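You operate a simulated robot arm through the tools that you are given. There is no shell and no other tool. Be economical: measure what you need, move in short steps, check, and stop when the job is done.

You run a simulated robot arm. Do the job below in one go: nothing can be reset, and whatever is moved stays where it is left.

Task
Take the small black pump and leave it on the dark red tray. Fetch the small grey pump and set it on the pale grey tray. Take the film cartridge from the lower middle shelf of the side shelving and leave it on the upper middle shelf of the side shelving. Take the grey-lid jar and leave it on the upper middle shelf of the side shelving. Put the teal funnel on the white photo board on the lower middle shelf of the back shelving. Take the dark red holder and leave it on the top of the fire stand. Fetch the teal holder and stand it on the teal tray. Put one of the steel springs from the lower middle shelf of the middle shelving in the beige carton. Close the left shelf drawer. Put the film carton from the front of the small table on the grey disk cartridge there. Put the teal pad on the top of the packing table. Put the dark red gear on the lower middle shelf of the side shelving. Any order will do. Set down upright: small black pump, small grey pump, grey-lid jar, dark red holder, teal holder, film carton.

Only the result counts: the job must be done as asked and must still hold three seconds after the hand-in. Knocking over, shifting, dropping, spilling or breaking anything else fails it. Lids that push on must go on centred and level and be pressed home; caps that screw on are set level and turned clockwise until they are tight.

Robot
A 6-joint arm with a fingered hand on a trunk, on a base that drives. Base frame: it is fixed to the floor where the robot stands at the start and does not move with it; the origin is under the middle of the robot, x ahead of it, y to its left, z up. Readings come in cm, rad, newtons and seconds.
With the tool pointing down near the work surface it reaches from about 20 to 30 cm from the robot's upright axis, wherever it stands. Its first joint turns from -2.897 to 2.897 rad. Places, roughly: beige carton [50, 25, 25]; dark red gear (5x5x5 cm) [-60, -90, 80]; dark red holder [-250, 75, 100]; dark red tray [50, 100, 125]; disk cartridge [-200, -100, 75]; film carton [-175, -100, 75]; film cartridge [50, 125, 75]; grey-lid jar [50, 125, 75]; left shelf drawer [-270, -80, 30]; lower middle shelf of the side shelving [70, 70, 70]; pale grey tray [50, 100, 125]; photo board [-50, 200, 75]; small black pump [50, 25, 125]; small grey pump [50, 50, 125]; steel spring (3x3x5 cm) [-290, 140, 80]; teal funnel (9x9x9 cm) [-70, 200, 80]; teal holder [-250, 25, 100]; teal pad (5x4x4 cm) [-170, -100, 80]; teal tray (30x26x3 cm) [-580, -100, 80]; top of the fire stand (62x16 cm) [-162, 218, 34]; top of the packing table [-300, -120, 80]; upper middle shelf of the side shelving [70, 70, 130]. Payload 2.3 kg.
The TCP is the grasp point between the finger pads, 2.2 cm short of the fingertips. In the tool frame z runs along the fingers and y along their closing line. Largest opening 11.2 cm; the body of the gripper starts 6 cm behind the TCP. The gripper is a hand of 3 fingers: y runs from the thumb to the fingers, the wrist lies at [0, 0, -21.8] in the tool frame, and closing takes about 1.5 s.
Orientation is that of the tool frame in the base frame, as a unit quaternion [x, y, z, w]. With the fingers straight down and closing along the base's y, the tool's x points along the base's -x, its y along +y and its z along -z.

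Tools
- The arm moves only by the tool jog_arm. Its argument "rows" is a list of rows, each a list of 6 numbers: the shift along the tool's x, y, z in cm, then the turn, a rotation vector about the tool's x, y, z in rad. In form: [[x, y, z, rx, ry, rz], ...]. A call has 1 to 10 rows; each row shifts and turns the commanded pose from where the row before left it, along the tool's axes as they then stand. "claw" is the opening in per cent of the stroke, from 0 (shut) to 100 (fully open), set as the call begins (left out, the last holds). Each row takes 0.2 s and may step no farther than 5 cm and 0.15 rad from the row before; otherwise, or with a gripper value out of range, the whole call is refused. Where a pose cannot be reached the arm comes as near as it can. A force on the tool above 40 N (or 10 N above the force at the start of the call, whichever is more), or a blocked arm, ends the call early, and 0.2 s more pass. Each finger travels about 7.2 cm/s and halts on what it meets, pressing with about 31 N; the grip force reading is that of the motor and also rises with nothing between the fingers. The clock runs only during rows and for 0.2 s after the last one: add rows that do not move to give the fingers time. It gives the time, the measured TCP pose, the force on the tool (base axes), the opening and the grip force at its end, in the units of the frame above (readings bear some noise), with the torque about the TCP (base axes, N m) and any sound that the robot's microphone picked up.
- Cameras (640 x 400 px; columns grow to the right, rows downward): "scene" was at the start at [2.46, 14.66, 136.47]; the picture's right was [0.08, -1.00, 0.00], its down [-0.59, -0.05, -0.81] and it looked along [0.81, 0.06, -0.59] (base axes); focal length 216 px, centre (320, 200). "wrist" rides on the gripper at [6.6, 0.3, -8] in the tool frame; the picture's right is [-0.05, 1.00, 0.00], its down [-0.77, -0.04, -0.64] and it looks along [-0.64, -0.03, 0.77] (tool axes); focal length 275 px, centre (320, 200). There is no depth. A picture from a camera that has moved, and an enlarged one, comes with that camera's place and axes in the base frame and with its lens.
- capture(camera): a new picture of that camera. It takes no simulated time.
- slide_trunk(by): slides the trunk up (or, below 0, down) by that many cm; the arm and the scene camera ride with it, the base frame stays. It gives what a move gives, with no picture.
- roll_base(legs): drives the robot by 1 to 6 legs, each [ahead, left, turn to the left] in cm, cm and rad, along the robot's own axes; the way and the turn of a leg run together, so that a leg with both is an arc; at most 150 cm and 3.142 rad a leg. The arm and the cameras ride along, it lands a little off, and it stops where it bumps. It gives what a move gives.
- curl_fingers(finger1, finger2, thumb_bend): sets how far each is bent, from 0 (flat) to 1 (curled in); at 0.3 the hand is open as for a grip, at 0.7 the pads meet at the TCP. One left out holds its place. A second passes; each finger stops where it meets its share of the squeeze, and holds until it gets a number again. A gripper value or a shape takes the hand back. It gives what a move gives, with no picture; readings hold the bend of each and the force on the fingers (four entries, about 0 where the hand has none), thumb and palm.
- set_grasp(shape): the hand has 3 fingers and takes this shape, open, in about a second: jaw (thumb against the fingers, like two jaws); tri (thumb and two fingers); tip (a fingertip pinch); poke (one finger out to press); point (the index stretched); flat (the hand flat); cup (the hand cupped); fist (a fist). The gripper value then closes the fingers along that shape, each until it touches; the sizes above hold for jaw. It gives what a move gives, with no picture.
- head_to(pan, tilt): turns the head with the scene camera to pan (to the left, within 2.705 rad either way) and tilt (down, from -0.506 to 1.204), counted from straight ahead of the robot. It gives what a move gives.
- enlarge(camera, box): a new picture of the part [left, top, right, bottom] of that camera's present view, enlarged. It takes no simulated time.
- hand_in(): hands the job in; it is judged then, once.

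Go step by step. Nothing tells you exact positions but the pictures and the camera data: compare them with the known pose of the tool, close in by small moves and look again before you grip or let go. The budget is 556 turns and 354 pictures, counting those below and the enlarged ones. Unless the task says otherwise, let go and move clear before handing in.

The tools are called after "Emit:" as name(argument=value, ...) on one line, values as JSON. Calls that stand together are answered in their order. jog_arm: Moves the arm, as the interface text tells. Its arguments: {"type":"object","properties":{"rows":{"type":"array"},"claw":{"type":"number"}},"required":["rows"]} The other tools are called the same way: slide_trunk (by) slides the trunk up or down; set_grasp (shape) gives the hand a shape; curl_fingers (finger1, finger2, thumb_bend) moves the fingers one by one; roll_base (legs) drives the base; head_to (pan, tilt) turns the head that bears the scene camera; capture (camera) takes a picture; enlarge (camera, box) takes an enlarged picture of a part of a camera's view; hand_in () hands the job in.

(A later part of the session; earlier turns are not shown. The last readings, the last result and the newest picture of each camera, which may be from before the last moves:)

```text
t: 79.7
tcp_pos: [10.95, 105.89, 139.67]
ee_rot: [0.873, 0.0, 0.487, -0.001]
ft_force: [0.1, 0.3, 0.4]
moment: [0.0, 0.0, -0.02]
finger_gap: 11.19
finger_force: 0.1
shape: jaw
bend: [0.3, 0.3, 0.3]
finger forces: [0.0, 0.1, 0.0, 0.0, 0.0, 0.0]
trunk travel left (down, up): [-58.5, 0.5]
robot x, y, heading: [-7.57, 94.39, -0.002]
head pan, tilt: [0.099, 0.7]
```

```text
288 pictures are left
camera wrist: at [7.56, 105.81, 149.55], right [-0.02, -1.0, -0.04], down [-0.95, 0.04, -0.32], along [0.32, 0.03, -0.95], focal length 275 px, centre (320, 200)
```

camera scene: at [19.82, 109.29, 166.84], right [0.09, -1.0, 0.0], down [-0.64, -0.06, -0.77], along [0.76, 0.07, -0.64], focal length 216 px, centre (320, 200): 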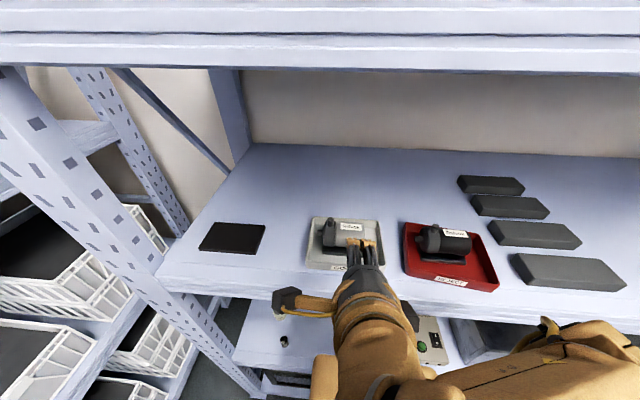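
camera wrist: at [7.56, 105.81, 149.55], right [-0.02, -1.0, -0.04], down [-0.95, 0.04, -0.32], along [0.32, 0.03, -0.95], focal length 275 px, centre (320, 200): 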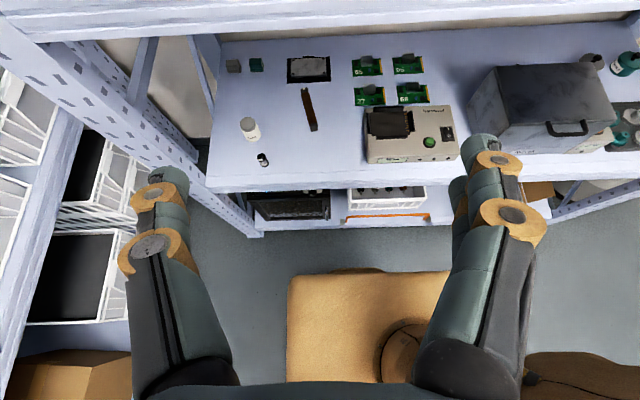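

Emit:
slide_trunk(by=-38)

Emit:
jog_arm(rows=[[0, 0, 0, 0, 0.15, 0], [0, 0, 0, 0, 0.14, 0], [0, 0, 0, 0, 0, 0]])

Emit:
roll_base(legs=[[0, 13, 0]])

Emit:
capture(camera="wrist")

Emit:
head_to(pan=0.15, tilt=0.7)

Emit:
capture(camera="scene")

```text
t: 83.4
tcp_pos: [10.93, 106.01, 101.62]
ee_rot: [0.873, 0.001, 0.487, -0.001]
ft_force: [0.2, 0.2, 0.5]
moment: [0.0, 0.02, 0.0]
finger_gap: 11.18
finger_force: 0.0
shape: jaw
bend: [0.3, 0.3, 0.3]
finger forces: [0.0, 0.0, 0.1, 0.0, 0.1, 0.0]
trunk travel left (down, up): [-20.5, 38.5]
robot x, y, heading: [-8.0, 94.62, 0.0]
head pan, tilt: [0.099, 0.7]
```

```text
t: 84.2
tcp_pos: [12.08, 106.24, 101.78]
ee_rot: [0.801, -0.015, 0.598, -0.015]
ft_force: [0.1, -0.1, -0.4]
moment: [0.01, 0.01, 0.02]
finger_gap: 11.22
finger_force: 0.1
shape: jaw
bend: [0.3, 0.3, 0.3]
finger forces: [0.0, 0.0, 0.1, 0.0, 0.0, 0.0]
out of reach, approached as far as the arm can: row 1, 2
trunk travel left (down, up): [-20.5, 38.5]
robot x, y, heading: [-7.66, 94.4, 0.004]
head pan, tilt: [0.099, 0.7]
```

```text
t: 85.5
tcp_pos: [12.01, 119.22, 101.68]
ee_rot: [0.8, -0.009, 0.6, -0.013]
ft_force: [0.8, 0.5, -0.7]
moment: [-0.02, -0.04, 0.01]
finger_gap: 11.21
finger_force: 0.1
shape: jaw
bend: [0.3, 0.3, 0.3]
finger forces: [0.0, 0.1, 0.0, 0.0, 0.0, 0.0]
trunk travel left (down, up): [-20.5, 38.5]
robot x, y, heading: [-7.6, 107.35, 0.001]
head pan, tilt: [0.099, 0.7]
```

```text
287 pictures are left
camera wrist: at [6.06, 118.83, 110.2], right [-0.01, -1.0, -0.08], down [-0.83, 0.05, -0.56], along [0.56, 0.05, -0.82], focal length 275 px, centre (320, 200)
```

wrist: 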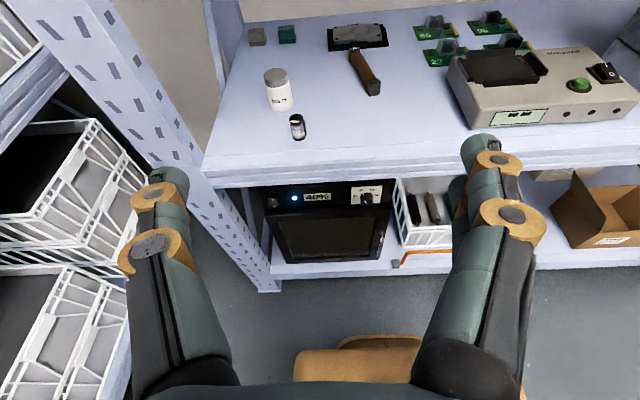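

```text
t: 86.1
tcp_pos: [12.2, 119.21, 101.65]
ee_rot: [0.8, -0.011, 0.6, -0.012]
ft_force: [-0.4, 0.2, 0.6]
moment: [-0.01, -0.01, 0.02]
finger_gap: 11.17
finger_force: 0.0
shape: jaw
bend: [0.3, 0.3, 0.3]
finger forces: [0.0, 0.0, 0.1, 0.0, 0.1, 0.0]
trunk travel left (down, up): [-20.5, 38.5]
robot x, y, heading: [-7.41, 107.47, 0.002]
head pan, tilt: [0.15, 0.7]
```

```text
286 pictures are left
camera scene: at [-5.61, 122.73, 128.84], right [0.15, -0.99, 0.0], down [-0.64, -0.1, -0.77], along [0.76, 0.12, -0.64], focal length 216 px, centre (320, 200)
```

scene: 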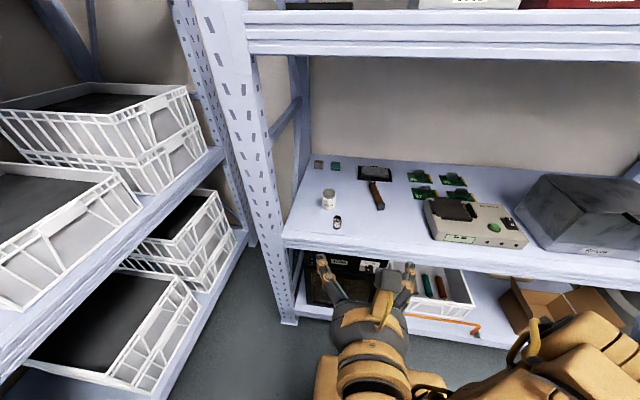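

Cartridge is near (46.5, 125.3) and the jar near (57.5, 129.5), with the shelf surface at z≈72. I bring the hand down in front of the cartridge.

Emit:
jog_arm(rows=[[-1.46, -0.87, 3.7, 0, 0, 0], [-1.46, -0.87, 3.7, 0, 0, 0], [-1.46, -0.87, 3.7, 0, 0, 0], [-1.46, -0.87, 3.7, 0, 0, 0], [-1.46, -0.87, 3.7, 0, 0, 0], [-1.46, -0.87, 3.7, 0, 0, 0], [-1.46, -0.87, 3.0, 0, 0, 0], [0, 0, 0, 0, 0, 0]])

Emit:
capture(camera="wrist")

Emit:
capture(camera="scene")

```text
t: 87.9
tcp_pos: [29.33, 124.09, 98.98]
ee_rot: [0.802, -0.009, 0.598, -0.011]
ft_force: [0.2, 0.6, -0.4]
moment: [0.0, 0.02, 0.0]
finger_gap: 11.21
finger_force: 0.0
shape: jaw
bend: [0.3, 0.3, 0.3]
finger forces: [0.1, 0.0, 0.1, 0.0, 0.0, 0.1]
out of reach, approached as far as the arm can: row 3, 4, 5, 6, 7
trunk travel left (down, up): [-20.5, 38.5]
robot x, y, heading: [-7.63, 107.69, 0.001]
head pan, tilt: [0.15, 0.7]
```

```text
285 pictures are left
camera wrist: at [23.38, 123.66, 107.45], right [-0.02, -1.0, -0.07], down [-0.83, 0.05, -0.56], along [0.56, 0.05, -0.83], focal length 275 px, centre (320, 200)
```

wrist: 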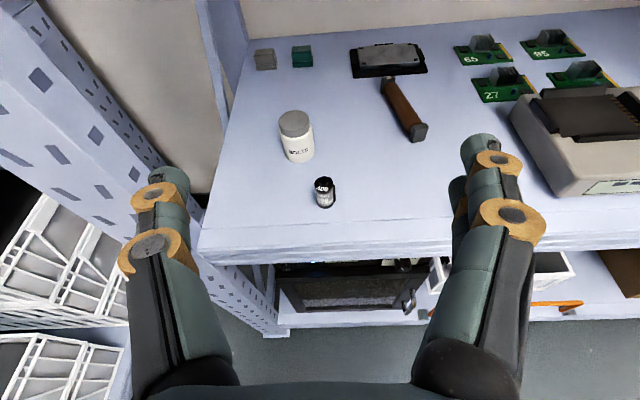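

```text
284 pictures are left
camera scene: at [-5.6, 122.73, 128.84], right [0.15, -0.99, 0.0], down [-0.64, -0.1, -0.76], along [0.76, 0.12, -0.64], focal length 216 px, centre (320, 200)
```

scene: 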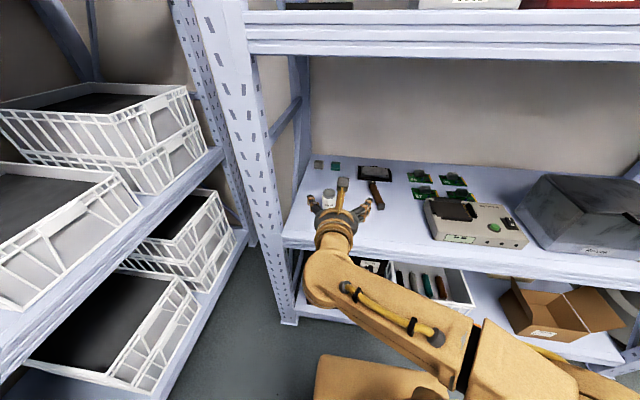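

The wrist gets too close to the shoulder here, as the usable range is about 40–56 cm. I'll back the base up and extend the arm more.

Emit:
roll_base(legs=[[-11, 0, 0]])

Emit:
jog_arm(rows=[[0, 0, 4, 0, 0, 0], [0, 0, 4, 0, 0, 0], [0, 0, 4, 0, 0, 0], [-2, -0.3, 4, 0, 0, 0], [-3, -0.3, 0, 0, 0, 0], [-3, -0.3, 0, 0, 0, 0], [-3, -0.3, 0, 0, 0, 0], [0, 0, 0, 0, 0, 0]])

Emit:
capture(camera="wrist")

```text
t: 89.1
tcp_pos: [18.32, 124.08, 98.91]
ee_rot: [0.801, -0.008, 0.599, -0.011]
ft_force: [0.0, 0.6, 0.7]
moment: [0.0, 0.0, 0.06]
finger_gap: 11.22
finger_force: 0.0
shape: jaw
bend: [0.3, 0.3, 0.3]
finger forces: [0.0, 0.0, 0.0, 0.0, 0.0, 0.0]
trunk travel left (down, up): [-20.5, 38.5]
robot x, y, heading: [-18.55, 107.54, 0.005]
head pan, tilt: [0.15, 0.7]
```

```text
t: 90.9
tcp_pos: [34.59, 128.36, 95.79]
ee_rot: [0.803, -0.009, 0.596, -0.009]
ft_force: [0.6, -0.2, -0.6]
moment: [-0.03, 0.0, -0.01]
finger_gap: 11.18
finger_force: 0.0
shape: jaw
bend: [0.3, 0.3, 0.3]
finger forces: [0.0, 0.1, 0.1, 0.0, 0.0, 0.0]
out of reach, approached as far as the arm can: row 1, 2, 3, 4, 5, 6, 7
trunk travel left (down, up): [-20.5, 38.5]
robot x, y, heading: [-18.98, 107.67, 0.001]
head pan, tilt: [0.15, 0.7]
```

```text
283 pictures are left
camera wrist: at [28.65, 127.89, 104.46], right [-0.01, -1.0, -0.07], down [-0.83, 0.05, -0.55], along [0.55, 0.05, -0.83], focal length 275 px, centre (320, 200)
```

wrist: 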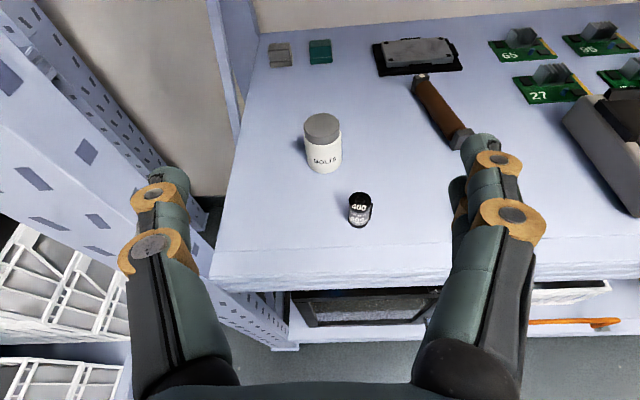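

The arm stops short again, so I'll look at its configuration to see what limits it.

Emit:
head_to(pan=-0.35, tilt=1.1)

Emit:
capture(camera="scene")

```text
t: 91.8
tcp_pos: [34.62, 128.29, 95.81]
ee_rot: [0.803, -0.008, 0.596, -0.01]
ft_force: [-0.3, -0.3, 0.8]
moment: [0.0, -0.01, 0.0]
finger_gap: 11.22
finger_force: 0.1
shape: jaw
bend: [0.3, 0.3, 0.3]
finger forces: [0.1, 0.0, 0.0, 0.0, 0.0, 0.0]
trunk travel left (down, up): [-20.5, 38.5]
robot x, y, heading: [-18.52, 107.66, 0.005]
head pan, tilt: [-0.351, 1.1]
```

```text
282 pictures are left
camera scene: at [-18.97, 119.26, 125.85], right [-0.34, -0.94, 0.0], down [-0.84, 0.3, -0.45], along [0.43, -0.15, -0.89], focal length 216 px, centre (320, 200)
```

scene: 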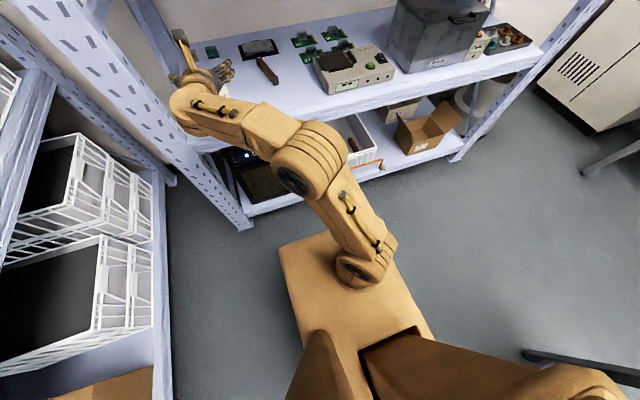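

The wrist seems unable to bend upward past the forearm, so for low targets the trunk itself should go lower. I back up slightly and lower it.

Emit:
roll_base(legs=[[-5, -3, 0]])

Emit:
slide_trunk(by=-16)

Emit:
jog_arm(rows=[[0, 0, 0, 0, 0, 0], [0, 0, 0, 0, 0, 0]])

Emit:
capture(camera="wrist")

```text
t: 92.8
tcp_pos: [29.33, 125.27, 95.81]
ee_rot: [0.803, -0.008, 0.596, -0.01]
ft_force: [0.7, -0.2, -0.1]
moment: [0.03, -0.05, -0.02]
finger_gap: 11.2
finger_force: 0.1
shape: jaw
bend: [0.3, 0.3, 0.3]
finger forces: [0.0, 0.1, 0.1, 0.0, 0.1, 0.0]
trunk travel left (down, up): [-20.5, 38.5]
robot x, y, heading: [-23.94, 104.19, 0.006]
head pan, tilt: [-0.351, 1.1]
```

```text
t: 94.6
tcp_pos: [29.45, 125.26, 79.75]
ee_rot: [0.803, -0.007, 0.596, -0.011]
ft_force: [-0.3, 0.5, 0.5]
moment: [-0.04, 0.0, 0.01]
finger_gap: 11.23
finger_force: 0.1
shape: jaw
bend: [0.3, 0.3, 0.3]
finger forces: [0.0, 0.0, 0.0, 0.0, 0.0, 0.0]
trunk travel left (down, up): [-4.5, 54.5]
robot x, y, heading: [-23.95, 104.58, 0.006]
head pan, tilt: [-0.351, 1.1]
```

```text
t: 95.2
tcp_pos: [29.53, 125.31, 79.82]
ee_rot: [0.803, -0.007, 0.596, -0.01]
ft_force: [-0.6, 0.4, -0.3]
moment: [0.02, -0.04, -0.01]
finger_gap: 11.19
finger_force: 0.1
shape: jaw
bend: [0.3, 0.3, 0.3]
finger forces: [0.0, 0.0, 0.0, 0.0, 0.0, 0.0]
trunk travel left (down, up): [-4.5, 54.5]
robot x, y, heading: [-23.49, 104.18, 0.001]
head pan, tilt: [-0.351, 1.1]
```

```text
281 pictures are left
camera wrist: at [23.56, 124.89, 88.47], right [-0.01, -1.0, -0.07], down [-0.83, 0.05, -0.55], along [0.55, 0.05, -0.83], focal length 275 px, centre (320, 200)
```

wrist: 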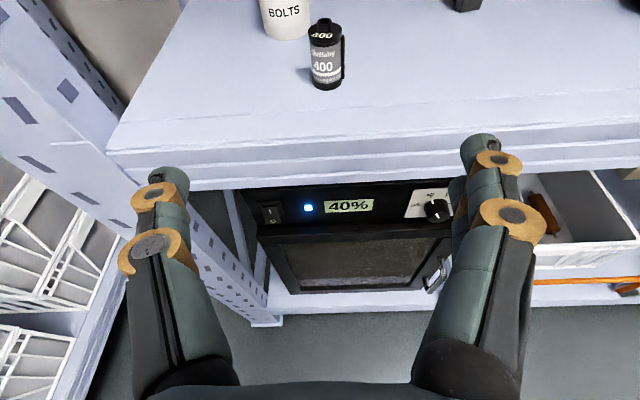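

The cartridge stands upright at about (47.6, 125). I lower the trunk further, then drive forward so the fingers go around it.

Emit:
slide_trunk(by=-4)

Emit:
roll_base(legs=[[10, 0, 0]])

Emit:
capture(camera="wrist")

```text
t: 96.0
tcp_pos: [29.36, 125.27, 75.77]
ee_rot: [0.803, -0.008, 0.596, -0.01]
ft_force: [-0.2, 1.0, 0.1]
moment: [0.04, 0.01, 0.01]
finger_gap: 11.19
finger_force: 0.0
shape: jaw
bend: [0.3, 0.3, 0.3]
finger forces: [0.0, 0.0, 0.0, 0.0, 0.0, 0.0]
trunk travel left (down, up): [-0.5, 58.5]
robot x, y, heading: [-23.55, 104.66, 0.004]
head pan, tilt: [-0.351, 1.1]
```

```text
t: 97.2
tcp_pos: [39.65, 125.28, 75.89]
ee_rot: [0.803, -0.009, 0.596, -0.009]
ft_force: [2.3, -2.8, 8.4]
moment: [-0.59, -0.15, 0.15]
finger_gap: 11.2
finger_force: 0.1
shape: jaw
bend: [0.3, 0.26, 0.3]
finger forces: [0.0, 8.1, 0.0, 0.0, 0.0, 0.0]
trunk travel left (down, up): [-0.5, 58.5]
robot x, y, heading: [-13.45, 104.55, 0.003]
head pan, tilt: [-0.351, 1.1]
```

```text
280 pictures are left
camera wrist: at [33.73, 124.84, 84.57], right [-0.01, -1.0, -0.07], down [-0.83, 0.05, -0.55], along [0.56, 0.05, -0.83], focal length 275 px, centre (320, 200)
```

wrist: 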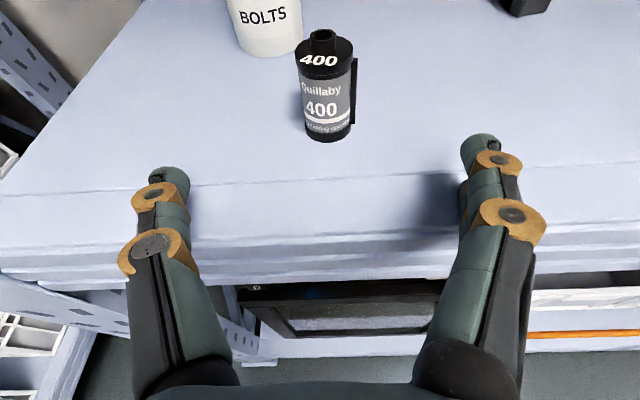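

The lower finger is touching the shelf edge. I back off, rise 1.3 cm and go in again.

Emit:
roll_base(legs=[[-3, 0, 0]])

Emit:
slide_trunk(by=1.4)

Emit:
roll_base(legs=[[6.5, 0, 0]])

Emit:
capture(camera="wrist")

```text
t: 98.0
tcp_pos: [36.55, 125.29, 75.88]
ee_rot: [0.803, -0.007, 0.595, -0.01]
ft_force: [1.0, -0.2, -0.3]
moment: [-0.01, -0.03, 0.01]
finger_gap: 11.2
finger_force: 0.1
shape: jaw
bend: [0.3, 0.3, 0.3]
finger forces: [0.0, 0.0, 0.0, 0.0, 0.1, 0.0]
trunk travel left (down, up): [-0.5, 58.5]
robot x, y, heading: [-16.48, 104.17, 0.006]
head pan, tilt: [-0.351, 1.1]
```

```text
t: 98.7
tcp_pos: [36.63, 125.3, 77.2]
ee_rot: [0.803, -0.008, 0.596, -0.01]
ft_force: [0.1, -0.1, -0.7]
moment: [0.01, 0.01, -0.02]
finger_gap: 11.2
finger_force: 0.1
shape: jaw
bend: [0.3, 0.3, 0.3]
finger forces: [0.0, 0.1, 0.0, 0.0, 0.0, 0.0]
trunk travel left (down, up): [-1.9, 57.1]
robot x, y, heading: [-16.21, 104.57, 0.004]
head pan, tilt: [-0.351, 1.1]
```

```text
t: 99.6
tcp_pos: [43.28, 125.26, 77.28]
ee_rot: [0.803, -0.008, 0.596, -0.009]
ft_force: [-0.6, 0.5, 0.1]
moment: [-0.01, 0.01, -0.01]
finger_gap: 11.17
finger_force: 0.1
shape: jaw
bend: [0.3, 0.3, 0.3]
finger forces: [0.1, 0.1, 0.0, 0.0, 0.1, 0.1]
trunk travel left (down, up): [-1.9, 57.1]
robot x, y, heading: [-10.11, 104.67, 0.002]
head pan, tilt: [-0.351, 1.1]
```

```text
279 pictures are left
camera wrist: at [37.3, 124.91, 85.9], right [-0.01, -1.0, -0.07], down [-0.83, 0.05, -0.55], along [0.56, 0.05, -0.83], focal length 275 px, centre (320, 200)
```

wrist: 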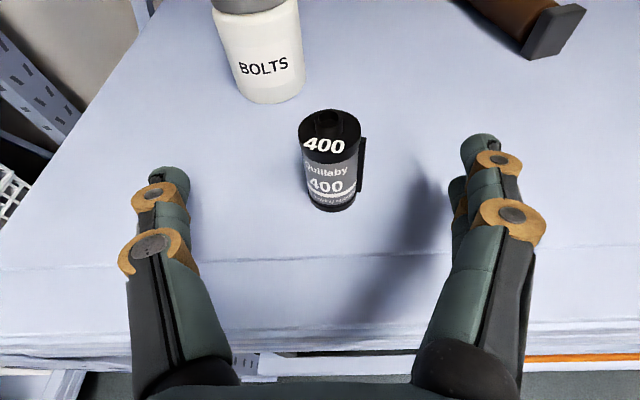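

Emit:
jog_arm(rows=[[0.78, 0, 2.69, 0, 0, 0], [0, 0, 0, 0, 0, 0]])

Emit:
capture(camera="wrist")

```text
t: 100.2
tcp_pos: [46.16, 125.3, 77.28]
ee_rot: [0.803, -0.007, 0.595, -0.01]
ft_force: [0.2, 0.2, 0.0]
moment: [-0.02, -0.04, -0.01]
finger_gap: 11.19
finger_force: 0.0
shape: jaw
bend: [0.3, 0.3, 0.3]
finger forces: [0.0, 0.0, 0.0, 0.1, 0.1, 0.0]
trunk travel left (down, up): [-1.9, 57.1]
robot x, y, heading: [-10.08, 104.65, -0.0]
head pan, tilt: [-0.351, 1.1]
```

```text
278 pictures are left
camera wrist: at [40.23, 124.86, 85.87], right [-0.01, -1.0, -0.07], down [-0.83, 0.05, -0.55], along [0.56, 0.05, -0.83], focal length 275 px, centre (320, 200)
```

wrist: 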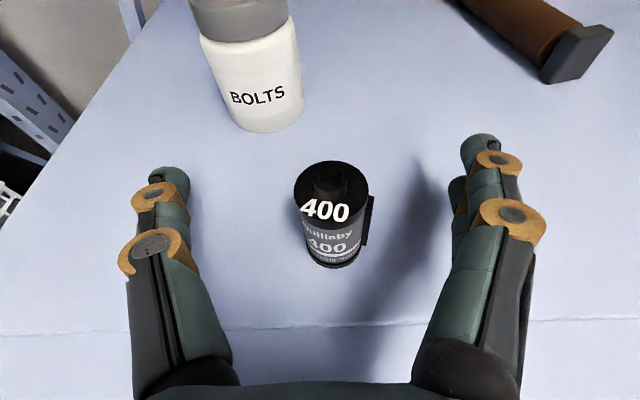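

Emit:
jog_arm(rows=[[-0.58, 0.4, 0.17, 0, 0, 0], [0, 0, 0, 0, 0, 0]])

Emit:
jog_arm(rows=[[0, 0, 0, 0, 0, 0], [0, 0, 0, 0, 0, 0], [0, 0, 0, 0, 0, 0], [0, 0, 0, 0, 0, 0], [0, 0, 0, 0, 0, 0], [0, 0, 0, 0, 0, 0], [0, 0, 0, 0, 0, 0]], claw=0)

Emit:
capture(camera="wrist")

```text
t: 100.8
tcp_pos: [46.02, 124.87, 76.61]
ee_rot: [0.803, -0.008, 0.595, -0.009]
ft_force: [0.0, 0.1, 0.0]
moment: [0.01, -0.01, -0.02]
finger_gap: 11.14
finger_force: 0.0
shape: jaw
bend: [0.3, 0.3, 0.3]
finger forces: [0.0, 0.0, 0.1, 0.0, 0.1, 0.0]
trunk travel left (down, up): [-1.9, 57.1]
robot x, y, heading: [-9.79, 104.58, 0.001]
head pan, tilt: [-0.351, 1.1]
```

```text
t: 102.4
tcp_pos: [46.04, 124.85, 76.73]
ee_rot: [0.803, -0.008, 0.596, -0.009]
ft_force: [-0.4, 0.2, 0.1]
moment: [-0.02, 0.01, -0.02]
finger_gap: 0.01
finger_force: 30.8
shape: jaw
bend: [0.68, 0.68, 0.77]
finger forces: [0.0, 0.0, 0.1, 0.0, 0.0, 0.1]
trunk travel left (down, up): [-1.9, 57.1]
robot x, y, heading: [-10.04, 104.36, 0.001]
head pan, tilt: [-0.351, 1.1]
```

```text
277 pictures are left
camera wrist: at [40.19, 124.51, 85.28], right [-0.01, -1.0, -0.07], down [-0.83, 0.05, -0.55], along [0.56, 0.05, -0.83], focal length 275 px, centre (320, 200)
```

wrist: 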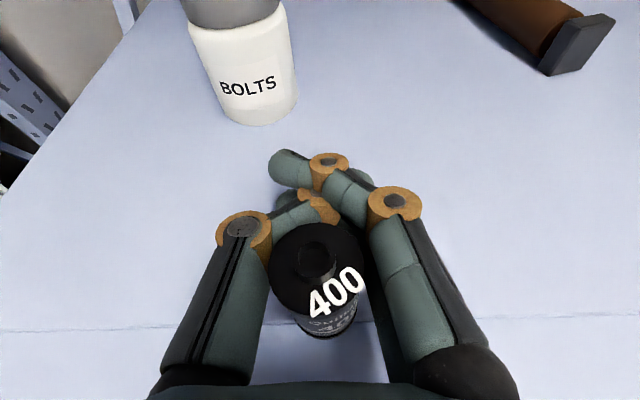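

The fingers closed beyond the cartridge. I'll open and see where it stands.

Emit:
jog_arm(rows=[[0, 0, 0, 0, 0, 0], [0, 0, 0, 0, 0, 0], [0, 0, 0, 0, 0, 0], [0, 0, 0, 0, 0, 0], [0, 0, 0, 0, 0, 0], [0, 0, 0, 0, 0, 0], [0, 0, 0, 0, 0, 0]], claw=100)

Emit:
capture(camera="wrist")

```text
t: 104.0
tcp_pos: [46.09, 124.89, 76.6]
ee_rot: [0.803, -0.009, 0.596, -0.009]
ft_force: [0.1, -0.1, -0.2]
moment: [0.0, 0.0, 0.02]
finger_gap: 11.17
finger_force: 0.1
shape: jaw
bend: [0.3, 0.3, 0.3]
finger forces: [0.0, 0.0, 0.0, 0.0, 0.0, 0.0]
trunk travel left (down, up): [-1.9, 57.1]
robot x, y, heading: [-9.97, 104.1, 0.003]
head pan, tilt: [-0.351, 1.1]
```

```text
276 pictures are left
camera wrist: at [40.19, 124.51, 85.28], right [-0.01, -1.0, -0.07], down [-0.83, 0.05, -0.55], along [0.56, 0.05, -0.83], focal length 275 px, centre (320, 200)
```

wrist: 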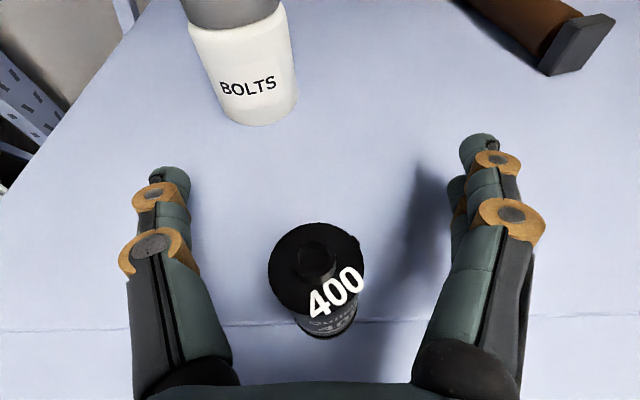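

It still stands, now at about x=42.5. I move the hand back 3.6 cm so the pads meet on it.

Emit:
jog_arm(rows=[[-0.98, 0, -3.42, 0, 0, 0], [0, 0, 0, 0, 0, 0]])

Emit:
capture(camera="wrist")

```text
t: 104.6
tcp_pos: [42.67, 125.14, 77.33]
ee_rot: [0.804, -0.007, 0.594, -0.009]
ft_force: [-0.4, 0.5, -0.6]
moment: [-0.02, -0.04, 0.0]
finger_gap: 11.22
finger_force: 0.0
shape: jaw
bend: [0.3, 0.3, 0.3]
finger forces: [0.0, 0.1, 0.1, 0.1, 0.0, 0.1]
out of reach, approached as far as the arm can: row 1
trunk travel left (down, up): [-1.9, 57.1]
robot x, y, heading: [-9.93, 104.56, 0.003]
head pan, tilt: [-0.351, 1.1]
```

```text
275 pictures are left
camera wrist: at [36.82, 124.77, 85.96], right [-0.02, -1.0, -0.07], down [-0.83, 0.05, -0.55], along [0.55, 0.05, -0.83], focal length 275 px, centre (320, 200)
```

wrist: 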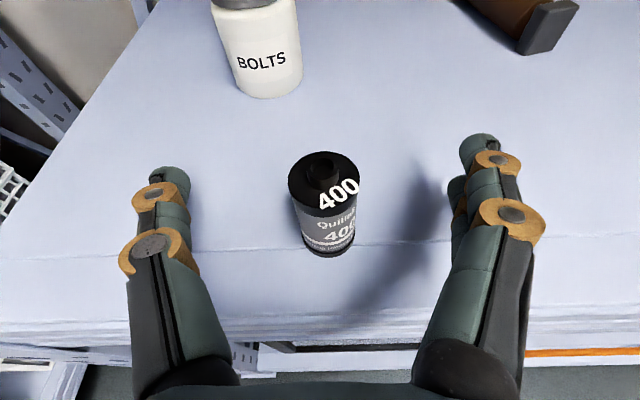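

Emit:
slide_trunk(by=-0.7)

Emit:
roll_base(legs=[[-0.9, 0, 0]])

Emit:
capture(camera="wrist")

```text
t: 105.2
tcp_pos: [42.66, 125.07, 76.59]
ee_rot: [0.804, -0.007, 0.595, -0.009]
ft_force: [-1.0, 0.6, -0.3]
moment: [0.02, 0.0, 0.01]
finger_gap: 11.18
finger_force: 0.1
shape: jaw
bend: [0.3, 0.3, 0.3]
finger forces: [0.0, 0.1, 0.1, 0.1, 0.0, 0.0]
trunk travel left (down, up): [-1.2, 57.8]
robot x, y, heading: [-9.86, 104.36, 0.004]
head pan, tilt: [-0.351, 1.1]
```

```text
t: 105.9
tcp_pos: [41.77, 125.11, 76.51]
ee_rot: [0.804, -0.007, 0.594, -0.009]
ft_force: [-0.4, -0.2, -0.1]
moment: [0.02, 0.02, 0.0]
finger_gap: 11.2
finger_force: 0.1
shape: jaw
bend: [0.3, 0.3, 0.3]
finger forces: [0.1, 0.1, 0.1, 0.0, 0.0, 0.0]
trunk travel left (down, up): [-1.2, 57.8]
robot x, y, heading: [-11.0, 104.49, 0.005]
head pan, tilt: [-0.351, 1.1]
```

```text
274 pictures are left
camera wrist: at [35.93, 124.76, 85.25], right [-0.02, -1.0, -0.07], down [-0.83, 0.05, -0.55], along [0.55, 0.05, -0.83], focal length 275 px, centre (320, 200)
```

wrist: 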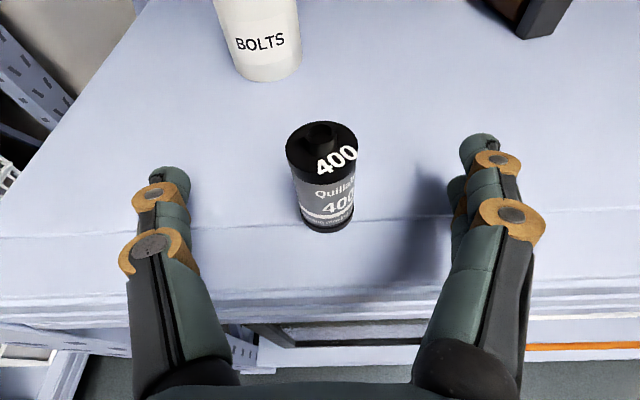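

Emit:
jog_arm(rows=[[0, 0, 0, 0, 0, 0], [0, 0, 0, 0, 0, 0], [0, 0, 0, 0, 0, 0], [0, 0, 0, 0, 0, 0], [0, 0, 0, 0, 0, 0]], claw=35)

Emit:
capture(camera="wrist")

```text
t: 107.1
tcp_pos: [41.79, 125.14, 76.55]
ee_rot: [0.804, -0.008, 0.595, -0.008]
ft_force: [-0.4, 0.0, 0.7]
moment: [0.0, -0.01, -0.03]
finger_gap: 3.96
finger_force: 0.1
shape: jaw
bend: [0.73, 0.73, 0.7]
finger forces: [0.0, 0.1, 0.1, 0.0, 0.0, 0.0]
trunk travel left (down, up): [-1.2, 57.8]
robot x, y, heading: [-10.98, 104.22, 0.004]
head pan, tilt: [-0.351, 1.1]
```

```text
273 pictures are left
camera wrist: at [35.92, 124.76, 85.25], right [-0.02, -1.0, -0.07], down [-0.83, 0.05, -0.55], along [0.55, 0.05, -0.83], focal length 275 px, centre (320, 200)
```

wrist: 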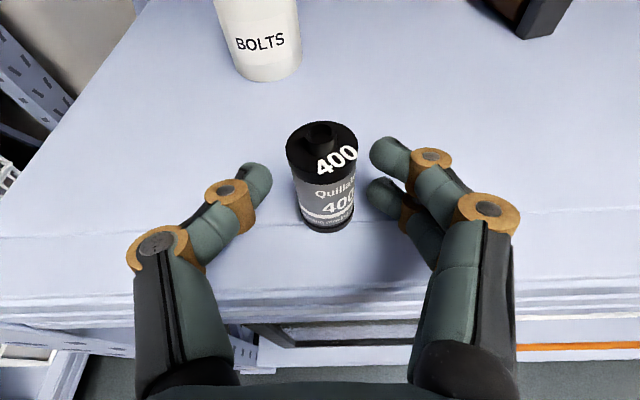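

Emit:
jog_arm(rows=[[0.17, 0, 0.6, 0, 0, 0], [0, 0, 0, 0, 0, 0]])

Emit:
jog_arm(rows=[[0, 0, 0, 0, 0, 0], [0, 0, 0, 0, 0, 0], [0, 0, 0, 0, 0, 0], [0, 0, 0, 0, 0, 0]], claw=0)

Emit:
capture(camera="wrist")

```text
t: 107.7
tcp_pos: [42.41, 125.07, 76.73]
ee_rot: [0.804, -0.007, 0.594, -0.009]
ft_force: [-0.4, -0.1, 0.1]
moment: [0.0, -0.01, -0.01]
finger_gap: 3.96
finger_force: 0.1
shape: jaw
bend: [0.73, 0.73, 0.7]
finger forces: [0.1, 0.1, 0.0, 0.0, 0.1, 0.1]
trunk travel left (down, up): [-1.2, 57.8]
robot x, y, heading: [-10.82, 104.54, -0.0]
head pan, tilt: [-0.351, 1.1]
```

```text
t: 108.7
tcp_pos: [42.4, 125.12, 76.56]
ee_rot: [0.805, -0.007, 0.594, -0.009]
ft_force: [-0.6, -0.3, 0.6]
moment: [0.0, -0.01, -0.01]
finger_gap: 0.01
finger_force: 30.6
shape: jaw
bend: [0.68, 0.72, 0.75]
finger forces: [0.0, 0.0, 0.0, 0.1, 0.0, 0.0]
trunk travel left (down, up): [-1.2, 57.8]
robot x, y, heading: [-11.23, 104.79, 0.002]
head pan, tilt: [-0.351, 1.1]
```

```text
272 pictures are left
camera wrist: at [36.55, 124.8, 85.26], right [-0.02, -1.0, -0.07], down [-0.83, 0.05, -0.55], along [0.55, 0.05, -0.83], focal length 275 px, centre (320, 200)
```

wrist: 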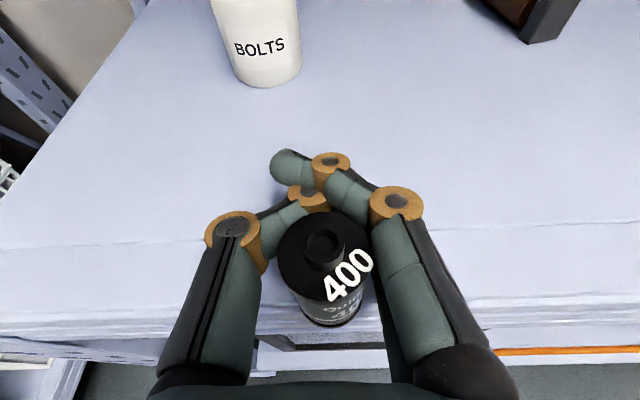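

The fingers push the thin cartridge toward the palm, and it's now close to the shelf edge. Keeping the fingers closed around it, I'll advance so the palm pushes it safely inward.

Emit:
jog_arm(rows=[[0.28, 0, 0.96, 0, 0, 0], [0.28, 0, 0.96, 0, 0, 0], [0.28, 0, 0.96, 0, 0, 0], [0.28, 0, 0.96, 0, 0, 0]])

Emit:
capture(camera="wrist")

```text
t: 109.7
tcp_pos: [46.39, 125.14, 76.44]
ee_rot: [0.805, -0.008, 0.594, -0.008]
ft_force: [-0.4, 0.2, 0.4]
moment: [0.02, 0.03, -0.01]
finger_gap: 0.02
finger_force: 31.1
shape: jaw
bend: [0.68, 0.72, 0.75]
finger forces: [0.0, 0.0, 0.0, 0.0, 0.0, 0.0]
trunk travel left (down, up): [-1.2, 57.8]
robot x, y, heading: [-10.61, 104.4, 0.004]
head pan, tilt: [-0.351, 1.1]
```

```text
271 pictures are left
camera wrist: at [40.48, 124.79, 85.15], right [-0.02, -1.0, -0.07], down [-0.83, 0.05, -0.55], along [0.55, 0.05, -0.83], focal length 275 px, centre (320, 200)
```

wrist: 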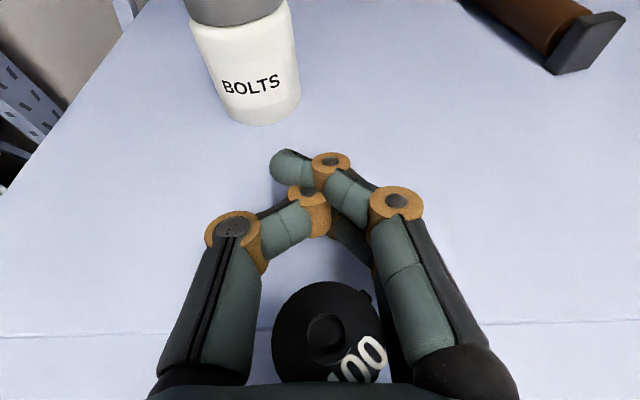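

Emit:
jog_arm(rows=[[0.28, 0, 0.96, 0, 0, 0], [0.28, 0, 0.96, 0, 0, 0], [0.28, 0, 0.96, 0, 0, 0], [0, 0, 0, 0, 0, 0]])

Emit:
capture(camera="wrist")

```text
t: 110.7
tcp_pos: [49.38, 125.16, 76.33]
ee_rot: [0.805, -0.007, 0.594, -0.009]
ft_force: [0.0, 0.7, 0.1]
moment: [-0.02, 0.01, 0.02]
finger_gap: 0.0
finger_force: 31.3
shape: jaw
bend: [0.68, 0.72, 0.75]
finger forces: [0.0, 0.1, 0.1, 0.0, 0.1, 0.1]
trunk travel left (down, up): [-1.2, 57.8]
robot x, y, heading: [-10.71, 104.43, 0.002]
head pan, tilt: [-0.351, 1.1]
```

```text
270 pictures are left
camera wrist: at [43.49, 124.69, 85.14], right [-0.02, -1.0, -0.07], down [-0.83, 0.05, -0.55], along [0.55, 0.05, -0.83], focal length 275 px, centre (320, 200)
```

wrist: 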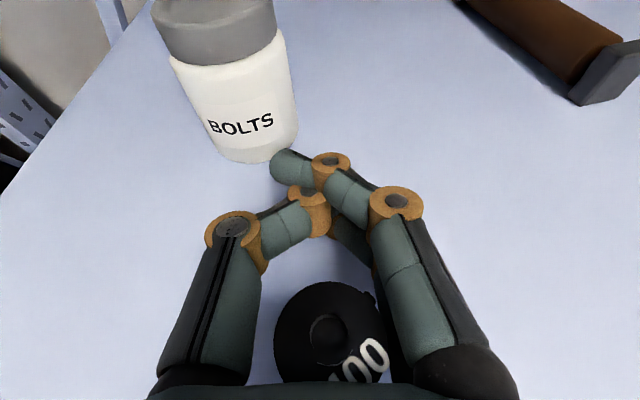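

The cartridge is back at x≈44. I'll open, back away and try a fingertip pinch shape.

Emit:
jog_arm(rows=[[0, 0, 0, 0, 0, 0], [0, 0, 0, 0, 0, 0], [0, 0, 0, 0, 0, 0], [0, 0, 0, 0, 0, 0], [0, 0, 0, 0, 0, 0], [0, 0, 0, 0, 0, 0], [0, 0, 0, 0, 0, 0]], claw=100)

Emit:
roll_base(legs=[[-16, 0, 0]])

Emit:
set_grasp(shape="tip")

Emit:
capture(camera="wrist")

Emit:
jog_arm(rows=[[0, 0, 0, 0, 0, 0], [0, 0, 0, 0, 0, 0], [0, 0, 0, 0, 0, 0], [0, 0, 0, 0, 0, 0], [0, 0, 0, 0, 0, 0], [0, 0, 0, 0, 0, 0]], claw=30)

Emit:
capture(camera="wrist")

```text
t: 112.3
tcp_pos: [49.36, 124.98, 76.26]
ee_rot: [0.805, -0.007, 0.594, -0.009]
ft_force: [0.3, 0.2, -0.2]
moment: [0.02, 0.0, -0.01]
finger_gap: 11.2
finger_force: 0.0
shape: jaw
bend: [0.3, 0.3, 0.3]
finger forces: [0.0, 0.0, 0.0, 0.0, 0.1, 0.1]
trunk travel left (down, up): [-1.2, 57.8]
robot x, y, heading: [-10.81, 104.14, 0.008]
head pan, tilt: [-0.351, 1.1]
```

```text
t: 113.8
tcp_pos: [33.46, 124.91, 76.43]
ee_rot: [0.804, -0.008, 0.594, -0.008]
ft_force: [0.0, 0.4, -0.1]
moment: [0.01, -0.01, 0.03]
finger_gap: 11.19
finger_force: 0.0
shape: jaw
bend: [0.3, 0.3, 0.3]
finger forces: [0.0, 0.1, 0.0, 0.0, 0.1, 0.0]
trunk travel left (down, up): [-1.2, 57.8]
robot x, y, heading: [-26.88, 104.33, -0.001]
head pan, tilt: [-0.351, 1.1]
```

```text
t: 114.7
tcp_pos: [33.48, 124.78, 76.49]
ee_rot: [0.804, -0.009, 0.594, -0.007]
ft_force: [0.1, 0.0, 1.0]
moment: [-0.01, 0.0, 0.0]
finger_gap: 11.18
finger_force: 0.0
shape: tip
bend: [0.3, 0.3, 0.3]
finger forces: [0.1, 0.0, 0.0, 0.1, 0.0, 0.1]
trunk travel left (down, up): [-1.2, 57.8]
robot x, y, heading: [-26.72, 104.28, 0.002]
head pan, tilt: [-0.351, 1.1]
```

```text
269 pictures are left
camera wrist: at [27.57, 124.52, 85.14], right [-0.02, -1.0, -0.07], down [-0.83, 0.05, -0.55], along [0.55, 0.05, -0.83], focal length 275 px, centre (320, 200)
```

wrist: 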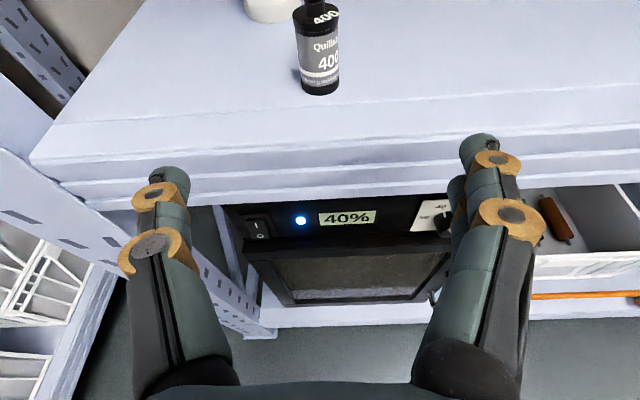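

```text
t: 116.1
tcp_pos: [33.44, 124.8, 76.48]
ee_rot: [0.804, -0.008, 0.594, -0.008]
ft_force: [0.8, 0.4, 0.6]
moment: [0.0, 0.0, 0.0]
finger_gap: 3.4
finger_force: 0.2
shape: tip
bend: [0.73, 0.73, 0.7]
finger forces: [0.0, 0.0, 0.1, 0.0, 0.0, 0.0]
trunk travel left (down, up): [-1.2, 57.8]
robot x, y, heading: [-27.28, 104.18, 0.002]
head pan, tilt: [-0.351, 1.1]
```

```text
268 pictures are left
camera wrist: at [27.57, 124.52, 85.14], right [-0.02, -1.0, -0.07], down [-0.83, 0.05, -0.55], along [0.55, 0.05, -0.83], focal length 275 px, centre (320, 200)
```

wrist: 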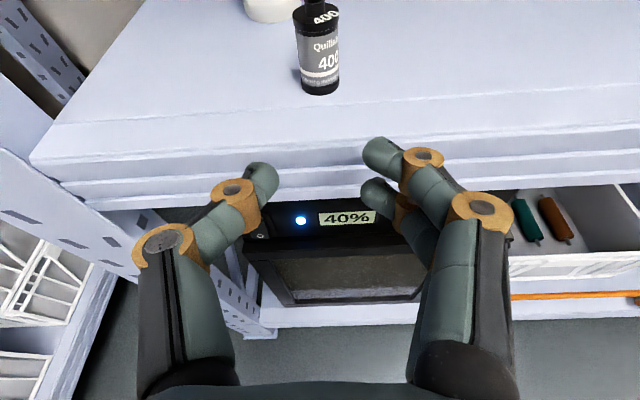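

The tip shape keeps the fingertips more parallel. I approach the cartridge again with it.

Emit:
jog_arm(rows=[[0, 0, 0, 0, 0, 0], [0, 0, 0, 0, 0, 0], [0, 0, 0, 0, 0, 0], [0, 0, 0, 0, 0, 0]], claw=70)

Emit:
roll_base(legs=[[11.3, 0.3, 0]])

Emit:
capture(camera="wrist")

```text
t: 117.1
tcp_pos: [33.48, 124.9, 76.5]
ee_rot: [0.804, -0.01, 0.594, -0.007]
ft_force: [-0.1, 0.0, 0.4]
moment: [0.04, 0.01, -0.01]
finger_gap: 7.78
finger_force: 0.0
shape: tip
bend: [0.67, 0.67, 0.64]
finger forces: [0.0, 0.0, 0.1, 0.0, 0.0, 0.1]
trunk travel left (down, up): [-1.2, 57.8]
robot x, y, heading: [-26.91, 104.02, -0.001]
head pan, tilt: [-0.351, 1.1]
```

```text
t: 118.3
tcp_pos: [44.69, 124.92, 76.62]
ee_rot: [0.805, -0.009, 0.594, -0.007]
ft_force: [-0.6, 1.1, -0.1]
moment: [0.0, 0.0, -0.06]
finger_gap: 7.81
finger_force: 0.1
shape: tip
bend: [0.67, 0.67, 0.64]
finger forces: [0.0, 0.0, 0.0, 0.1, 0.1, 0.0]
trunk travel left (down, up): [-1.2, 57.8]
robot x, y, heading: [-15.36, 104.77, -0.003]
head pan, tilt: [-0.351, 1.1]
```

```text
267 pictures are left
camera wrist: at [38.92, 124.79, 85.14], right [-0.02, -1.0, -0.07], down [-0.83, 0.05, -0.55], along [0.55, 0.05, -0.83], focal length 275 px, centre (320, 200)
```

wrist: 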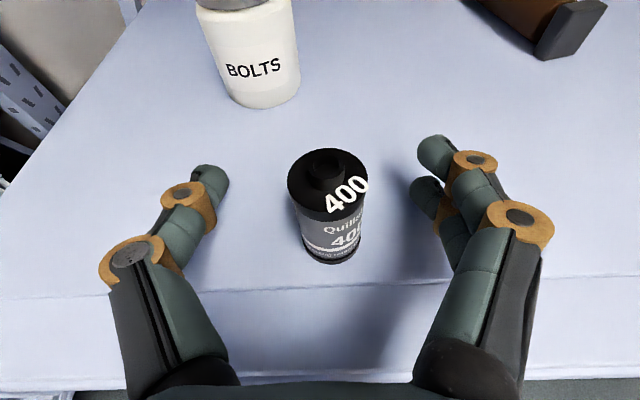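

Emit:
jog_arm(rows=[[-0.28, 0, -0.96, 0, 0, 0], [0, 0, 0, 0, 0, 0], [0, 0, 0, 0, 0, 0], [0, 0, 0, 0, 0, 0], [0, 0, 0, 0, 0, 0]], claw=32)

Emit:
capture(camera="wrist")

```text
t: 119.5
tcp_pos: [43.72, 125.02, 76.58]
ee_rot: [0.805, -0.009, 0.594, -0.008]
ft_force: [0.1, 0.0, 0.4]
moment: [0.0, -0.02, 0.01]
finger_gap: 3.63
finger_force: 0.1
shape: tip
bend: [0.73, 0.73, 0.7]
finger forces: [0.0, 0.0, 0.0, 0.1, 0.0, 0.1]
trunk travel left (down, up): [-1.2, 57.8]
robot x, y, heading: [-15.61, 104.99, 0.0]
head pan, tilt: [-0.351, 1.1]
```

```text
266 pictures are left
camera wrist: at [37.93, 124.74, 85.17], right [-0.02, -1.0, -0.07], down [-0.83, 0.05, -0.55], along [0.55, 0.05, -0.83], focal length 275 px, centre (320, 200)
```

wrist: 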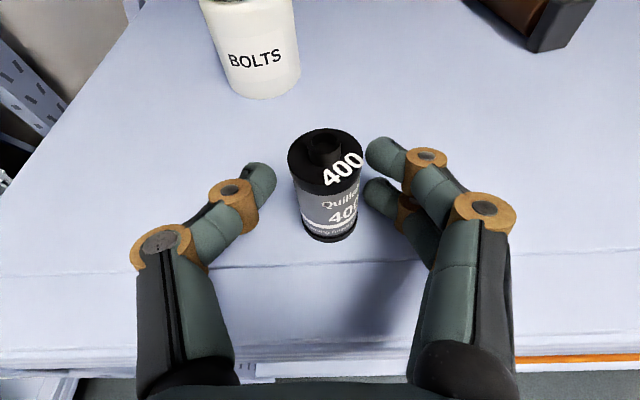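

Emit:
jog_arm(rows=[[0, 0.25, 0, 0, 0, 0], [0, 0, 0, 0, 0, 0], [0, 0, 0, 0, 0, 0]], claw=22)

Emit:
capture(camera="wrist")

```text
t: 120.3
tcp_pos: [43.76, 124.87, 76.44]
ee_rot: [0.805, -0.008, 0.593, -0.008]
ft_force: [-0.3, -0.2, -0.2]
moment: [-0.03, -0.01, -0.02]
finger_gap: 2.48
finger_force: 0.0
shape: tip
bend: [0.73, 0.73, 0.7]
finger forces: [0.0, 0.0, 0.0, 0.0, 0.1, 0.0]
trunk travel left (down, up): [-1.2, 57.8]
robot x, y, heading: [-15.6, 104.7, 0.001]
head pan, tilt: [-0.351, 1.1]
```

```text
265 pictures are left
camera wrist: at [37.91, 124.52, 85.12], right [-0.02, -1.0, -0.07], down [-0.83, 0.05, -0.55], along [0.55, 0.05, -0.83], focal length 275 px, centre (320, 200)
```

wrist: 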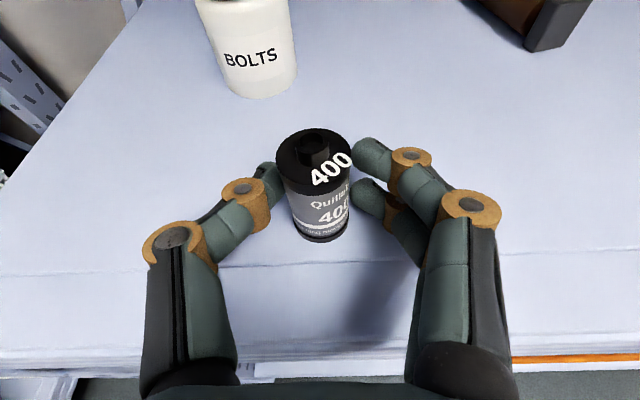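

Emit:
jog_arm(rows=[[0, 0, 0, 0, 0, 0], [0, 0, 0, 0, 0, 0], [0, 0, 0, 0, 0, 0]], claw=0)

Emit:
capture(camera="wrist")

```text
t: 121.1
tcp_pos: [43.74, 124.89, 76.44]
ee_rot: [0.805, -0.008, 0.593, -0.008]
ft_force: [-1.1, 0.4, 0.1]
moment: [0.01, 0.03, 0.01]
finger_gap: 0.0
finger_force: 31.4
shape: tip
bend: [0.68, 0.71, 0.76]
finger forces: [0.0, 0.5, 0.1, 0.0, 0.0, 0.5]
trunk travel left (down, up): [-1.2, 57.8]
robot x, y, heading: [-15.23, 104.68, 0.002]
head pan, tilt: [-0.351, 1.1]
```

```text
264 pictures are left
camera wrist: at [37.91, 124.52, 85.12], right [-0.02, -1.0, -0.07], down [-0.83, 0.05, -0.55], along [0.55, 0.05, -0.83], focal length 275 px, centre (320, 200)
```

wrist: 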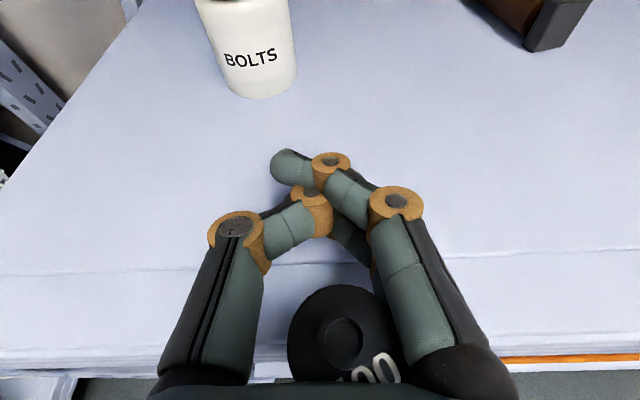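

It got squeezed back against the palm again. I push forward with the hand to keep it from falling.

Emit:
jog_arm(rows=[[0.28, 0, 0.96, 0, 0, 0], [0.28, 0, 0.96, 0, 0, 0], [0.28, 0, 0.96, 0, 0, 0], [0.28, 0, 0.96, 0, 0, 0], [0.28, 0, 0.96, 0, 0, 0], [0.28, 0, 0.96, 0, 0, 0]])

Emit:
capture(camera="wrist")

Emit:
head_to(pan=0.2, tilt=0.6)

Emit:
capture(camera="scene")

```text
t: 122.5
tcp_pos: [47.3, 124.96, 75.75]
ee_rot: [0.803, -0.008, 0.596, -0.008]
ft_force: [1.0, -1.6, 7.5]
moment: [0.1, -0.13, -0.04]
finger_gap: 0.01
finger_force: 30.7
shape: tip
bend: [0.68, 0.71, 0.76]
finger forces: [0.0, 9.8, 0.1, 0.1, 0.0, 0.1]
out of reach, approached as far as the arm can: row 4, 5, 6
trunk travel left (down, up): [-1.2, 57.8]
robot x, y, heading: [-15.35, 104.9, -0.0]
head pan, tilt: [-0.351, 1.1]
```

```text
263 pictures are left
camera wrist: at [41.48, 124.57, 84.38], right [-0.02, -1.0, -0.07], down [-0.83, 0.05, -0.55], along [0.55, 0.05, -0.83], focal length 275 px, centre (320, 200)
```

wrist: 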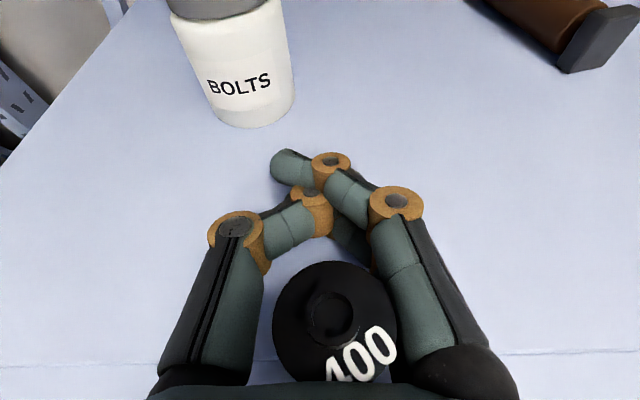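

```text
t: 123.4
tcp_pos: [47.35, 124.84, 75.71]
ee_rot: [0.803, -0.008, 0.595, -0.008]
ft_force: [4.3, -0.4, 12.6]
moment: [0.17, -0.22, -0.04]
finger_gap: 0.0
finger_force: 31.2
shape: tip
bend: [0.68, 0.71, 0.76]
finger forces: [0.1, 14.7, 0.0, 0.0, 0.0, 0.0]
trunk travel left (down, up): [-1.2, 57.8]
robot x, y, heading: [-15.35, 104.67, 0.005]
head pan, tilt: [0.201, 0.6]
```

```text
262 pictures are left
camera scene: at [-13.22, 120.42, 110.42], right [0.2, -0.98, 0.0], down [-0.55, -0.11, -0.83], along [0.81, 0.16, -0.56], focal length 216 px, centre (320, 200)
```

scene: 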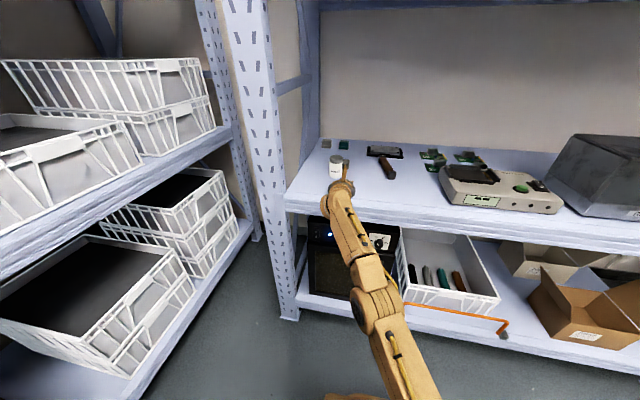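

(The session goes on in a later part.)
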